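You operate a simulated robot arm through the tools that you are given. There is no shell and no other tool. Be economical: measure what you need, move in short steps, check, and stop when the job is done.

You are at the controls of a simulated robot arm. One attempt, no reset.

## Task
Take the 21 tool disc from the top of the yellow table and put it on the blue slab there.

It is judged by the outcome, as a careful person would: the job done as asked, and still so three seconds after it is handed in. It fails if anything else is knocked over, pushed out of place, dropped, spilled or broken.

## Robot
A 7-joint arm with a two-finger parallel gripper, fixed in place. Base frame: the origin is at the foot of the arm, x ahead of it, y to its left, z up; the work surface is at about z = 800. Units: mm, degrees, N and s.
With the tool pointing down near the work surface it reaches from about 300 to 700 mm from the base axis. Its first joint turns from -66.0 to 66.0 degrees. Payload 1.57 kg.
The tool frame sits at the grasp point between the pads (the TCP): z along the fingers, y along the line on which they close. The tips reach 30 mm beyond it. Largest opening 110 mm; finger width 24, thickness 12; the body of the gripper, 48 by 112 mm, starts 78 mm behind the TCP.
Orientation is told as [roll, pitch, yaw] about the base's x, y, z axes, in that order, counted from this pose: with the fingers straight down and closing along the base's y, the tool's x points along the base's -x, its y along +y and its z along -z.

## Interface
- The arm moves only by the tool play_rows. Its argument "steps" is a list of rows, each a list of 3 entries, a list of its own where there are three numbers: the shift along the tool's x, y, z in units of 100 mm (1.0 is 100 mm), then the turn, a rotation vector about the tool's x, y, z in units of 45 degrees (1.0 is 45 degrees), then the finger opening in mm, from 0 to 110. In form: [[[tx, ty, tz], [rx, ry, rz], claw], ...]. A call has 1 to 10 rows; each row is the pose to reach, as a shift and turn from the pose commanded when the call began, along the tool's axes at that moment. A call with a number of a shift or a turn outside -1 to 1 is refused whole. Rows are played at 5 a second. More than 50 mm and 8.6 degrees between two rows, or a gripper value outside its range, and nothing of the call is played. Where a pose cannot be reached the arm comes as near as it can. A force on the tool above 40 N (or 10 N above the force at the start of the call, whichever is more), or a blocked arm, ends the call early, and 0.2 s more pass. The fingers move at their own pace (about 108 mm/s each) and stop on an object; they squeeze with about 28 N. The grip force told is the motor's: it shows also when the fingers shut on nothing. Time passes only in rows, and 0.2 s behind the last, so rows that repeat a pose let the fingers close. The reply holds the time, the measured pose of the TCP, the force on the tool along the base axes, the opening and the grip force, in the units named above and with some noise.
- Cameras (640 x 400 px; columns grow to the right, rows downward): "scene" is fixed at [164.5, -401.2, 1388.1]; the picture's right is [0.73, -0.68, 0.00], its down [-0.49, -0.52, -0.70] and it looks along [0.48, 0.51, -0.72] (base axes); focal length 353 px, centre (320, 200). "wrist" rides on the gripper at [70, 16, -141] in the tool frame; the picture's right is [-0.23, 0.97, 0.00], its down [-0.86, -0.20, -0.48] and it looks along [-0.47, -0.11, 0.88] (tool axes); focal length 222 px, centre (320, 200). There is no depth. A picture from a camera that has moved, and an enlarged one, comes with that camera's place and axes in the base frame and with its lens.
- snapshot(camera): a new picture of that camera. It takes no simulated time.
- enlarge(camera, box): a new picture of the part [left, top, right, bottom] of that camera's present view, enlarged. It takes no simulated time.
- finish_job(): hands the job in; it is judged then, once.

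Work in short steps. Places have to be worked out from the pictures, the camera data and where the tool is seen: move nearer, look again, correct. Check each grasp and each placing, and mend what went wrong. You have 90 turns and 42 pictures in all, those below and enlarged ones among them. Open the gripper and draw the arm clear of the work before you hand the job in, unless the task says otherwise; then end with one line.

The tools are called after "Call:" as name(argument=value, ...) on one line, values as JSON. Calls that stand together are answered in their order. play_rows: Moves the arm, as the interface text tells. Its arguments: {"type":"object","properties":{"steps":{"type":"array"}},"required":["steps"]} The other tools are called the same way: snapshot (camera) takes a picture; enlarge (camera, box) takes an enlarged picture of a part of a camera's view; finish_job () hands the job in.

At the start:

```text
time_s: 0.0
eef_pos: [333.2, 76.4, 1068.5]
tcp_rot: [0.0, 0.0, 0.1]
ft_force: [0.2, 0.5, -0.1]
grip_width: 109.9
gripper_force: 0.0
```

scene: 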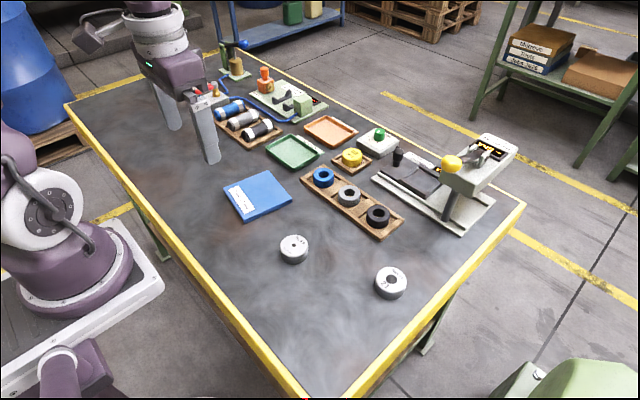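
wrist: 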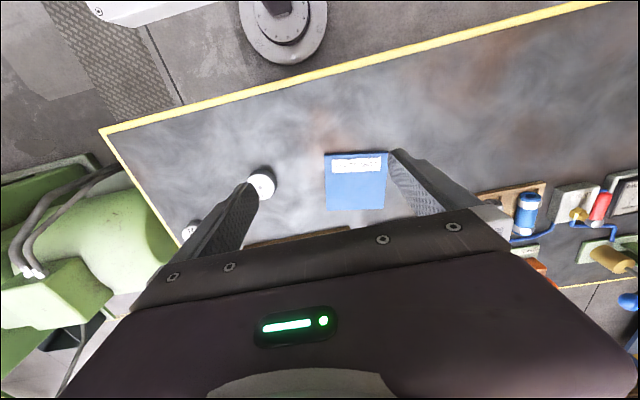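

Two discs lie on the table; I need to read their markings to find number 21.

Call:
enlarge(camera="scene", box=[265, 220, 325, 280])

Call:
enlarge(camera="scene", box=[360, 255, 420, 310])

Call:
enlarge(camera="scene", box=[210, 150, 310, 230])

```text
6.67 times, centred on (295, 250) of scene
camera zoom: at [164.5, -401.2, 1388.1], right [0.73, -0.68, 0.0], down [-0.49, -0.52, -0.7], along [0.48, 0.51, -0.72], focal length 2353 px, centre (487, -133)
```

zoom: 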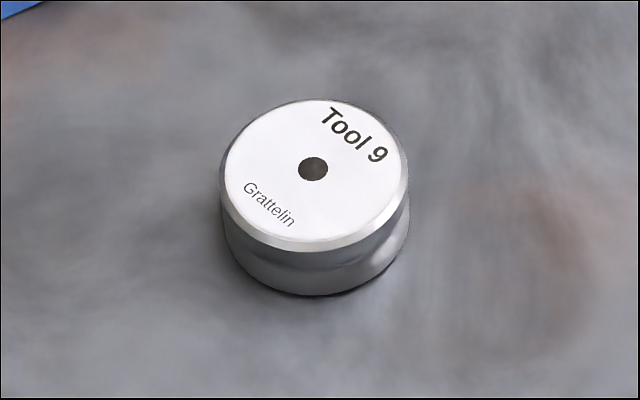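

```text
7.27 times, centred on (390, 282) of scene
camera zoom: at [164.5, -401.2, 1388.1], right [0.73, -0.68, 0.0], down [-0.49, -0.52, -0.7], along [0.48, 0.51, -0.72], focal length 2567 px, centre (-189, -400)
```

zoom: 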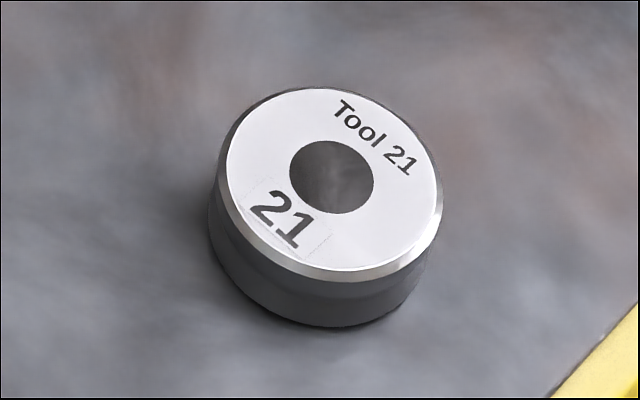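

```text
5.00 times, centred on (260, 190) of scene
camera zoom: at [164.5, -401.2, 1388.1], right [0.73, -0.68, 0.0], down [-0.49, -0.52, -0.7], along [0.48, 0.51, -0.72], focal length 1765 px, centre (620, 250)
```

zoom: 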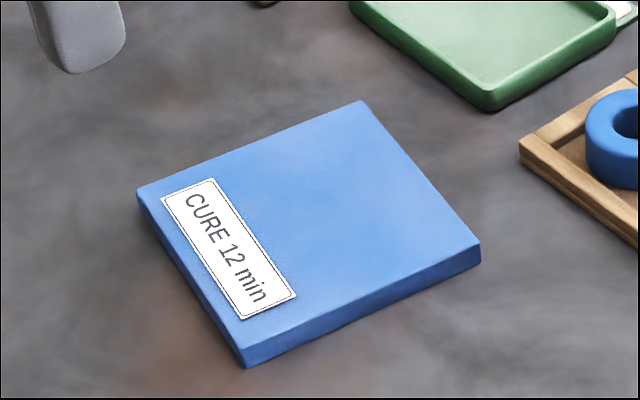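

The right-hand disc is Tool 21, at about (499, -236) with its top near z 820. The slab centre is at about (456, 119). I'll travel toward the disc at height, keeping the tool straight down.

Call:
play_rows(steps=[[[-0.18, -0.33, 0], [0, 0, 0], 110], [[-0.37, -0.66, 0], [0, 0, 0], 110], [[-0.55, -1.0, 0], [0, 0, 0], 110]])

Call:
play_rows(steps=[[[-0.18, -0.33, 0], [0, 0, 0], 110], [[-0.37, -0.66, 0], [0, 0, 0], 110], [[-0.55, -1.0, 0], [0, 0, 0], 110]])

Call:
play_rows(steps=[[[-0.18, -0.33, 0.2], [0, 0, 0], 110], [[-0.37, -0.66, 0.4], [0, 0, 0], 110], [[-0.55, -1.0, 0.6], [0, 0, 0], 110], [[-0.55, -1.0, 0.6], [0, 0, 0], 110]])

Call:
snapshot(camera="wrist")

```text
time_s: 0.8
eef_pos: [389.3, -23.9, 1069.8]
tcp_rot: [-0.1, -0.1, 0.0]
ft_force: [-1.0, 0.2, -0.3]
grip_width: 110.0
gripper_force: 0.0
```

```text
time_s: 1.6
eef_pos: [442.2, -122.4, 1070.5]
tcp_rot: [0.0, 0.1, -0.2]
ft_force: [-0.3, 0.4, -0.2]
grip_width: 110.0
gripper_force: 0.1
```

```text
time_s: 2.6
eef_pos: [497.4, -223.7, 1009.6]
tcp_rot: [0.0, 0.1, 0.1]
ft_force: [-0.2, 0.2, 1.0]
grip_width: 109.9
gripper_force: 0.1
```

```text
36 pictures are left
camera wrist: at [428.2, -206.6, 1150.1], right [0.23, 0.97, 0.0], down [0.86, -0.2, 0.48], along [0.47, -0.11, -0.88], focal length 222 px, centre (320, 200)
```

wrist: 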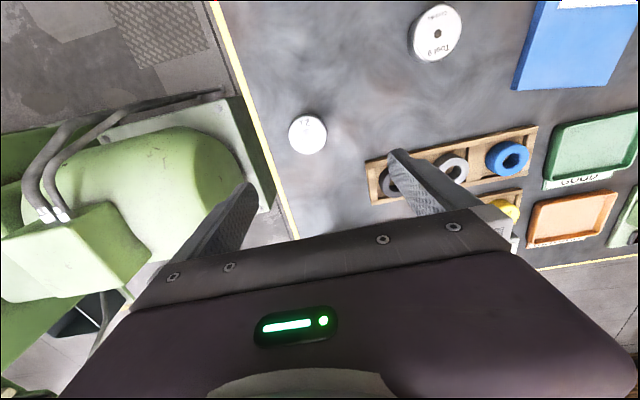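

Wrist view puts the disc at about (494, -239). It also seems to lack its hole here, so I'll enlarge to check.

Call:
enlarge(camera="wrist", box=[276, 108, 340, 160])

Call:
snapshot(camera="scene")

```text
7.69 times, centred on (308, 134) of wrist
camera zoom: at [428.2, -206.6, 1150.1], right [0.23, 0.97, 0.0], down [0.86, -0.2, 0.48], along [0.47, -0.11, -0.88], focal length 1709 px, centre (412, 708)
```

zoom: 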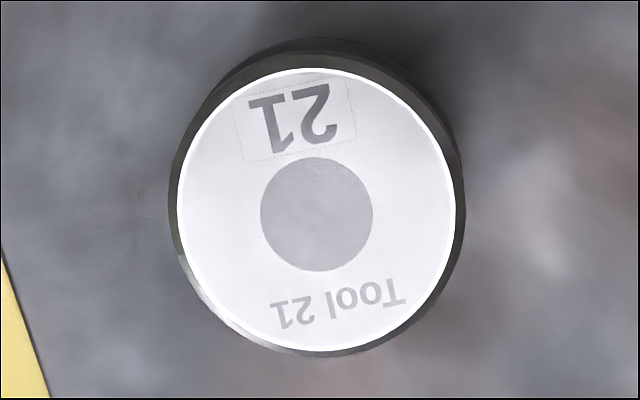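

```text
34 pictures are left
```

scene: 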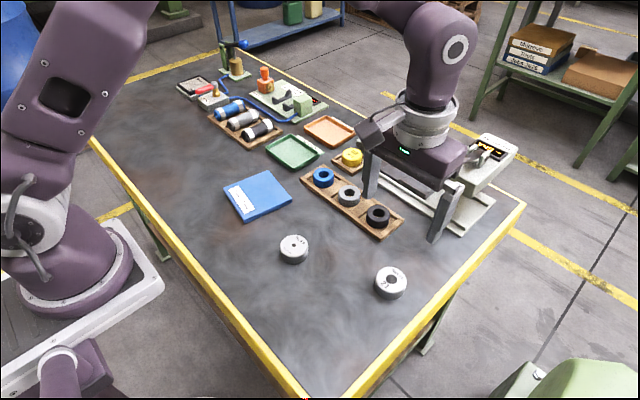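

Both views agree best at about (494.5, -239.5), with the top near z 828. I'll centre over it, come down partway, and look again.

Call:
play_rows(steps=[[[0.035, -0.16, 0.3], [0, 0, 0], 110], [[0.035, -0.16, 0.6], [0, 0, 0], 110], [[0.035, -0.16, 0.9], [0, 0, 0], 110], [[0.035, -0.16, 0.9], [0, 0, 0], 110]])

Call:
snapshot(camera="wrist")

Call:
enlarge(camera="scene", box=[330, 210, 450, 310])

```text
time_s: 3.6
eef_pos: [495.4, -239.4, 918.5]
tcp_rot: [0.0, 0.0, 0.1]
ft_force: [0.5, 0.4, 0.6]
grip_width: 109.8
gripper_force: 0.0
```

```text
33 pictures are left
camera wrist: at [424.4, -223.4, 1059.8], right [0.23, 0.97, 0.0], down [0.86, -0.2, 0.48], along [0.47, -0.11, -0.88], focal length 222 px, centre (320, 200)
```

wrist: 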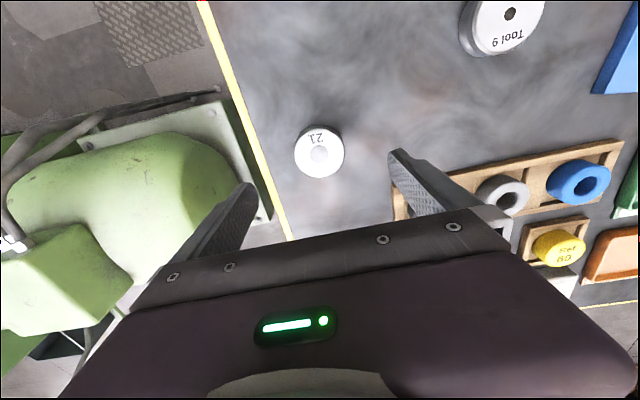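

```text
4.00 times, centred on (390, 260) of scene
camera zoom: at [164.5, -401.2, 1388.1], right [0.73, -0.68, 0.0], down [-0.49, -0.52, -0.7], along [0.48, 0.51, -0.72], focal length 1412 px, centre (40, -40)
```

zoom: 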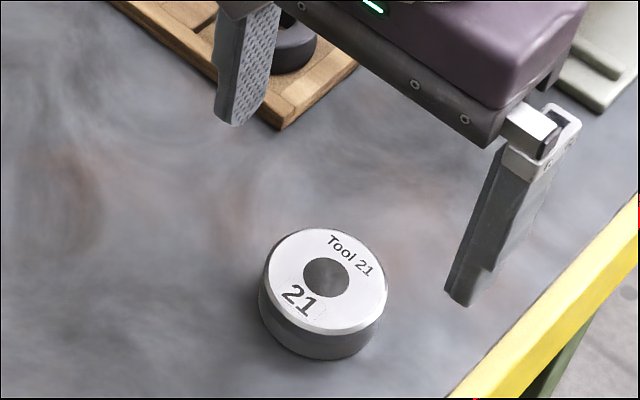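

The disc is centred at about (494.5, -240), and the fingers clear the ring tray. I'll descend to TCP z ≈ 836.

Call:
play_rows(steps=[[[0.005, -0.007, 0.3], [0, 0, 0], 100], [[0.005, -0.007, 0.55], [0, 0, 0], 90], [[0.005, -0.007, 0.7], [0, 0, 0], 80], [[0.005, -0.007, 0.82], [0, 0, 0], 80], [[0.005, -0.007, 0.82], [0, 0, 0], 80]])

Call:
enlarge(camera="scene", box=[330, 220, 450, 320])

Call:
snapshot(camera="wrist")

```text
time_s: 4.8
eef_pos: [493.8, -239.2, 839.1]
tcp_rot: [0.0, 0.0, 0.1]
ft_force: [0.5, 0.1, 0.1]
grip_width: 80.0
gripper_force: 0.0
```

```text
4.00 times, centred on (390, 270) of scene
camera zoom: at [164.5, -401.2, 1388.1], right [0.73, -0.68, 0.0], down [-0.49, -0.52, -0.7], along [0.48, 0.51, -0.72], focal length 1412 px, centre (40, -80)
```

zoom: 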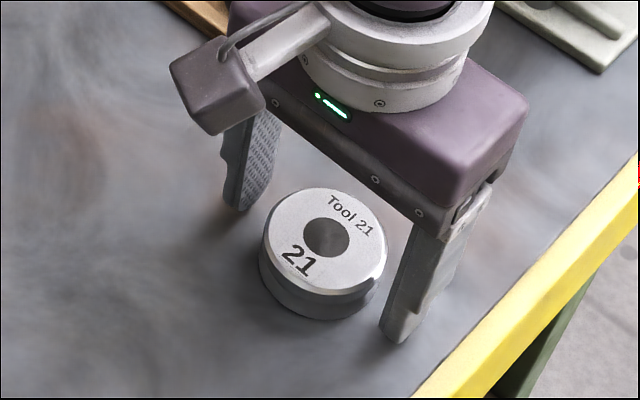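

```text
30 pictures are left
camera wrist: at [423.8, -224.1, 978.5], right [0.23, 0.97, 0.0], down [0.86, -0.2, 0.48], along [0.47, -0.11, -0.88], focal length 222 px, centre (320, 200)
```

wrist: 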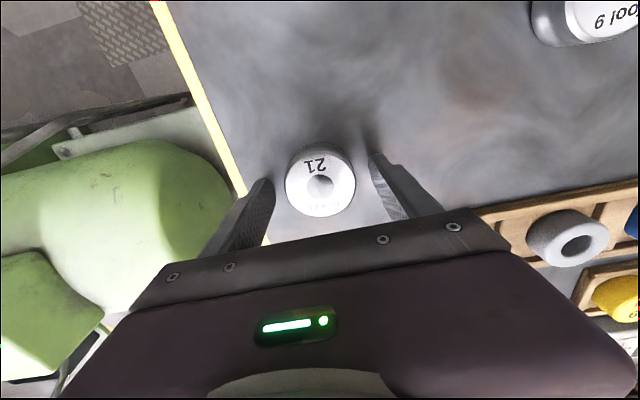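

The disc sits centred between the fingers. I'll lower another 3 mm and close.

Call:
play_rows(steps=[[[0, 0, 0.03], [0, 0, 0], 80], [[0, 0, 0.03], [0, 0, 0], 62], [[0, 0, 0.03], [0, 0, 0], 45], [[0, 0, 0.03], [0, 0, 0], 40], [[0, 0, 0.03], [0, 0, 0], 40]])

Call:
enlarge(camera="scene", box=[330, 220, 450, 320])

```text
time_s: 6.0
eef_pos: [493.9, -240.1, 834.5]
tcp_rot: [-0.1, 0.0, 0.0]
ft_force: [0.5, -0.5, 0.6]
grip_width: 55.1
gripper_force: 27.8
```

```text
4.00 times, centred on (390, 270) of scene
camera zoom: at [164.5, -401.2, 1388.1], right [0.73, -0.68, 0.0], down [-0.49, -0.52, -0.7], along [0.48, 0.51, -0.72], focal length 1412 px, centre (40, -80)
```

zoom: 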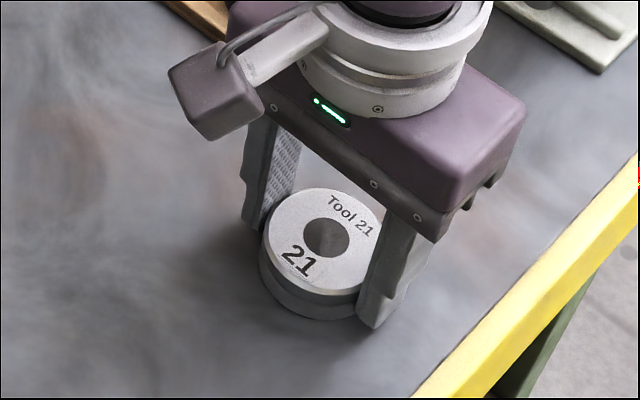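

The disc is gripped at 55 mm with 28 N. I'll lift slowly, then check.

Call:
play_rows(steps=[[[0, 0, -0.1], [0, 0, 0], 40], [[0, 0, -0.25], [0, 0, 0], 40], [[0, 0, -0.45], [0, 0, 0], 40], [[0, 0, -0.7], [0, 0, 0], 40], [[0, 0, -0.9], [0, 0, 0], 40], [[0, 0, -0.9], [0, 0, 0], 40]])

Call:
enlarge(camera="scene", box=[330, 190, 450, 290])

```text
time_s: 7.4
eef_pos: [493.9, -239.9, 924.8]
tcp_rot: [0.0, 0.0, 0.0]
ft_force: [-0.3, 0.0, -3.4]
grip_width: 54.8
gripper_force: 27.6
```

```text
4.00 times, centred on (390, 240) of scene
camera zoom: at [164.6, -401.2, 1388.1], right [0.73, -0.68, 0.0], down [-0.49, -0.52, -0.7], along [0.48, 0.51, -0.72], focal length 1412 px, centre (40, 40)
```

zoom: 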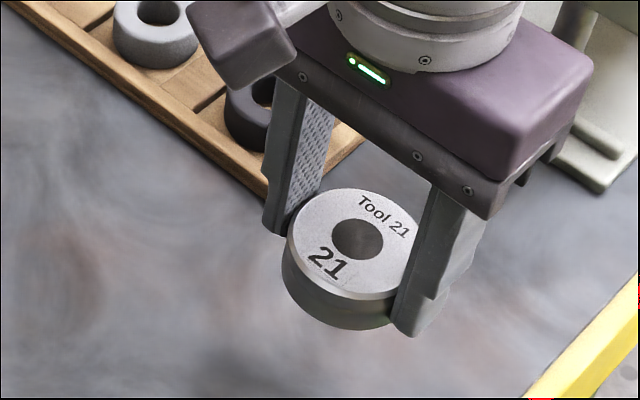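

Lift is good (about 0.35 kg held). I'll carry it toward the slab at this height, keeping clear of everything.

Call:
play_rows(steps=[[[0.02, 0.15, 0], [0, 0, 0], 40], [[0.05, 0.4, 0], [0, 0, 0], 40], [[0.08, 0.65, 0], [0, 0, 0], 40], [[0.1, 0.9, 0], [0, 0, 0], 40]])

Call:
play_rows(steps=[[[0.02, 0.25, 0], [0, 0, 0], 40], [[0.05, 0.5, 0], [0, 0, 0], 40], [[0.08, 0.75, 0], [0, 0, 0], 40], [[0.1, 1.0, 0], [0, 0, 0], 40]])

Call:
play_rows(steps=[[[0.02, 0.25, 0], [0, 0, 0], 40], [[0.05, 0.5, 0], [0, 0, 0], 40], [[0.08, 0.75, 0], [0, 0, 0], 40], [[0.1, 0.9, 0], [0, 0, 0], 40], [[0.1, 0.9, 0], [0, 0, 0], 40]])

Call:
snapshot(camera="wrist")

Call:
snapshot(camera="scene")

```text
time_s: 8.4
eef_pos: [484.4, -148.7, 924.0]
tcp_rot: [0.0, -0.2, -0.1]
ft_force: [-0.2, 0.4, -3.2]
grip_width: 55.2
gripper_force: 28.2
```

```text
time_s: 9.4
eef_pos: [475.8, -50.2, 923.9]
tcp_rot: [-0.1, 0.0, 0.0]
ft_force: [-0.2, -0.4, -4.1]
grip_width: 55.2
gripper_force: 28.2
```

```text
time_s: 10.6
eef_pos: [464.8, 39.7, 924.2]
tcp_rot: [0.0, 0.0, 0.0]
ft_force: [0.3, 0.6, -4.5]
grip_width: 55.4
gripper_force: 27.3
```

```text
27 pictures are left
camera wrist: at [393.9, 55.7, 1065.2], right [0.23, 0.97, 0.0], down [0.86, -0.2, 0.48], along [0.47, -0.11, -0.88], focal length 222 px, centre (320, 200)
```

wrist: 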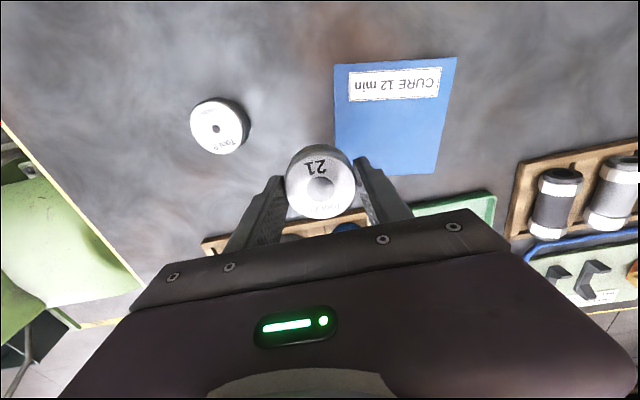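

```text
26 pictures are left
```

scene: 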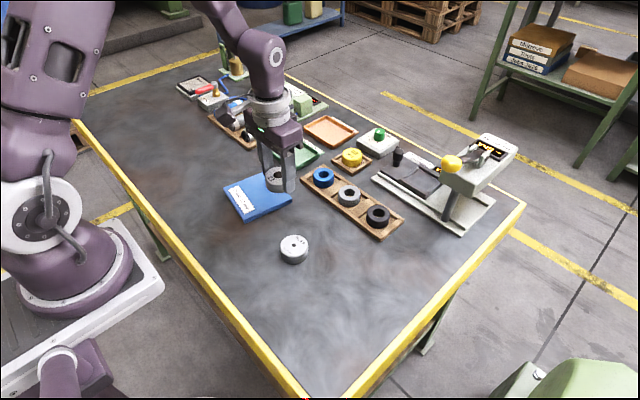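

The slab's unlabelled part spans about x 431–511, centred at y ≈ 115. I'll place the disc at (470, 115), so I'm moving above there and going down to z ≈ 865.

Call:
play_rows(steps=[[[-0.02, 0.2, 0], [0, 0, 0], 40], [[-0.05, 0.45, 0], [0, 0, 0], 40], [[-0.05, 0.65, 0], [0, 0, 0], 40], [[-0.05, 0.75, 0.1], [0, 0, 0], 40], [[-0.05, 0.75, 0.3], [0, 0, 0], 40], [[-0.05, 0.75, 0.5], [0, 0, 0], 40], [[-0.05, 0.75, 0.59], [0, 0, 0], 40], [[-0.05, 0.75, 0.59], [0, 0, 0], 40]])

Call:
snapshot(camera="wrist")

Call:
enlarge(camera="scene", box=[200, 140, 320, 230])

```text
time_s: 12.4
eef_pos: [468.5, 116.0, 864.1]
tcp_rot: [0.0, 0.1, 0.1]
ft_force: [-0.1, 0.2, -4.1]
grip_width: 55.1
gripper_force: 27.8
```

```text
25 pictures are left
camera wrist: at [398.1, 130.9, 1006.1], right [0.23, 0.97, 0.0], down [0.86, -0.2, 0.48], along [0.47, -0.11, -0.88], focal length 222 px, centre (320, 200)
```

wrist: 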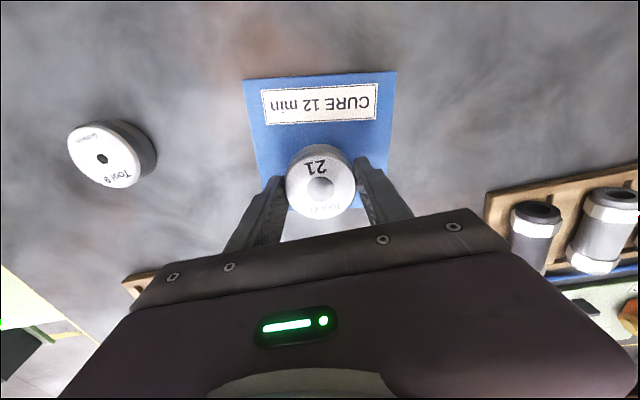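

```text
4.44 times, centred on (260, 185) of scene
camera zoom: at [164.6, -401.2, 1388.1], right [0.73, -0.68, 0.0], down [-0.49, -0.52, -0.7], along [0.48, 0.51, -0.72], focal length 1569 px, centre (587, 267)
```

zoom: 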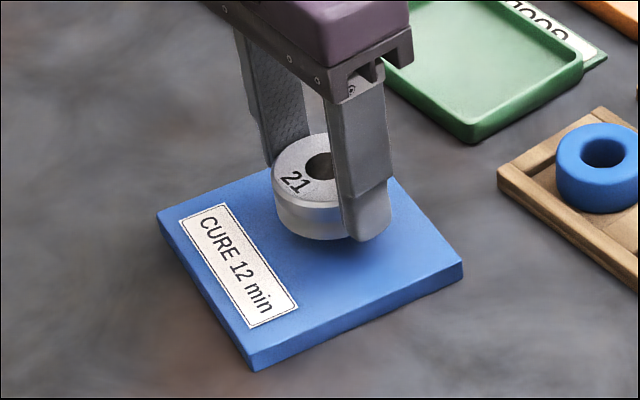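

The disc is well placed over the clear part of the slab. I'll descend in small steps and watch the force.

Call:
play_rows(steps=[[[0, 0, 0.06], [0, 0, 0], 40], [[0, 0, 0.11], [0, 0, 0], 40], [[0, 0, 0.14], [0, 0, 0], 40], [[0, 0, 0.16], [0, 0, 0], 40], [[0, 0, 0.16], [0, 0, 0], 40]])

Call:
enlarge(camera="scene", box=[230, 150, 300, 210])

```text
time_s: 13.6
eef_pos: [469.7, 115.4, 849.3]
tcp_rot: [-0.1, 0.1, 0.0]
ft_force: [-0.5, -0.4, -2.2]
grip_width: 55.4
gripper_force: 28.5
```

```text
6.67 times, centred on (265, 180) of scene
camera zoom: at [164.6, -401.2, 1388.1], right [0.73, -0.68, 0.0], down [-0.49, -0.52, -0.7], along [0.48, 0.51, -0.72], focal length 2353 px, centre (687, 333)
```

zoom: 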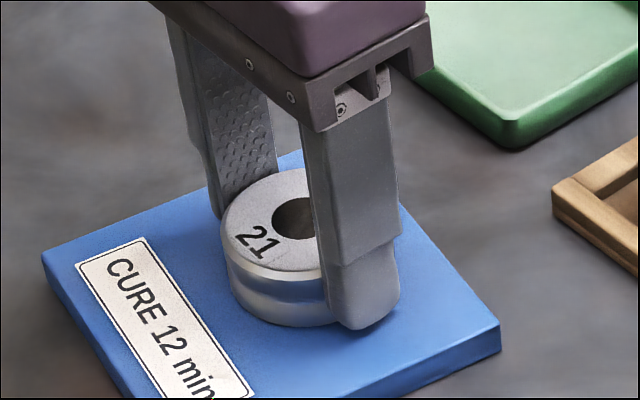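

Force has eased only slightly, so contact is close. I'll go on in 1 mm steps.

Call:
play_rows(steps=[[[0, 0, 0.01], [0, 0, 0], 40], [[0, 0, 0.015], [0, 0, 0], 40], [[0, 0, 0.015], [0, 0, 0], 40]])

```text
time_s: 14.4
eef_pos: [469.7, 115.5, 846.9]
tcp_rot: [0.0, -0.1, 0.0]
ft_force: [-1.6, -0.9, 22.2]
grip_width: 55.7
gripper_force: 27.8
```

Contact is clear, at +22 N. I'll ease up about 1 mm, open to 72 mm, then look.

Call:
play_rows(steps=[[[0, 0, -0.008], [0, 0, 0], 40], [[0, 0, -0.008], [0, 0, 0], 57], [[0, 0, -0.008], [0, 0, 0], 62], [[0, 0, -0.008], [0, 0, 0], 72], [[0, 0, -0.008], [0, 0, 0], 72]])

Call:
enlarge(camera="scene", box=[230, 150, 300, 210])

```text
time_s: 15.6
eef_pos: [469.0, 114.8, 848.8]
tcp_rot: [0.0, 0.0, -0.1]
ft_force: [-0.4, 0.2, 0.3]
grip_width: 72.0
gripper_force: 0.1
```

```text
6.67 times, centred on (265, 180) of scene
camera zoom: at [164.5, -401.2, 1388.1], right [0.73, -0.68, 0.0], down [-0.49, -0.52, -0.7], along [0.48, 0.51, -0.72], focal length 2353 px, centre (687, 333)
```

zoom: 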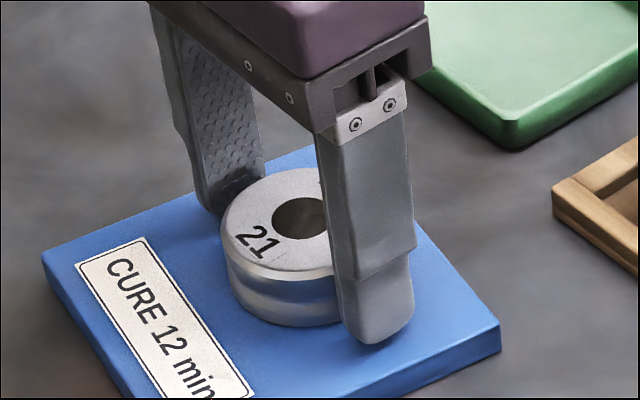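

The disc is released and sits on the slab. I'll withdraw straight up, then back toward the base.

Call:
play_rows(steps=[[[0, 0, -0.1], [0, 0, 0], 72], [[0, 0, -0.3], [0, 0, 0], 72], [[0, 0, -0.6], [0, 0, 0], 80], [[0, 0, -1.0], [0, 0, 0], 100]])

Call:
play_rows(steps=[[[0.2, 0, -0.3], [0, 0, 0], 110], [[0.4, 0, -0.6], [0, 0, 0], 110], [[0.7, 0, -0.9], [0, 0, 0], 110], [[1.0, 0, -1.0], [0, 0, 0], 110], [[1.0, 0, -1.0], [0, 0, 0], 110]])

Call:
snapshot(camera="scene")

Call:
enlarge(camera="scene", box=[210, 150, 310, 230])

```text
time_s: 16.6
eef_pos: [467.6, 115.7, 949.6]
tcp_rot: [0.0, -0.1, 0.1]
ft_force: [-0.2, -0.7, -0.3]
grip_width: 100.3
gripper_force: 0.0
```

```text
time_s: 17.8
eef_pos: [368.3, 113.9, 1048.3]
tcp_rot: [0.1, 0.1, 0.1]
ft_force: [0.3, -0.1, 0.0]
grip_width: 109.9
gripper_force: 0.1
```

```text
21 pictures are left
```

scene: 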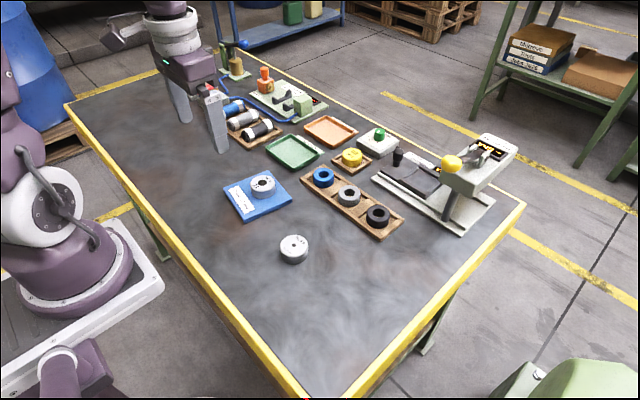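

```text
5.00 times, centred on (260, 190) of scene
camera zoom: at [164.5, -401.2, 1388.1], right [0.73, -0.68, 0.0], down [-0.49, -0.52, -0.7], along [0.48, 0.51, -0.72], focal length 1765 px, centre (620, 250)
```

zoom: 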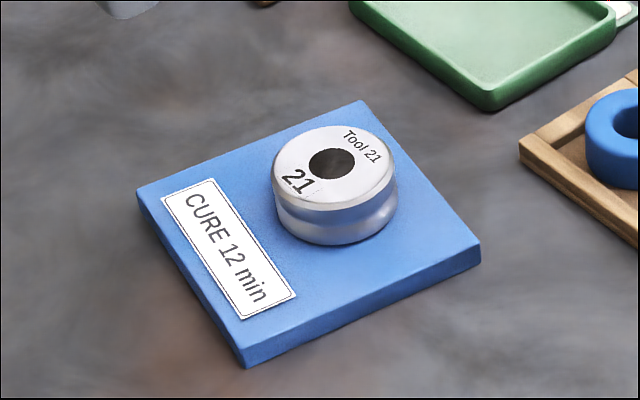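

The disc rests flat on the slab, the slab and everything else are where they were, and the arm is clear, so I'm handing in.

Call:
finish_job()

```text
The job is handed in.
```

The Tool 21 disc is on the blue slab, lying flat and clear of the label. Nothing else was moved, and the gripper is open and clear of the work.
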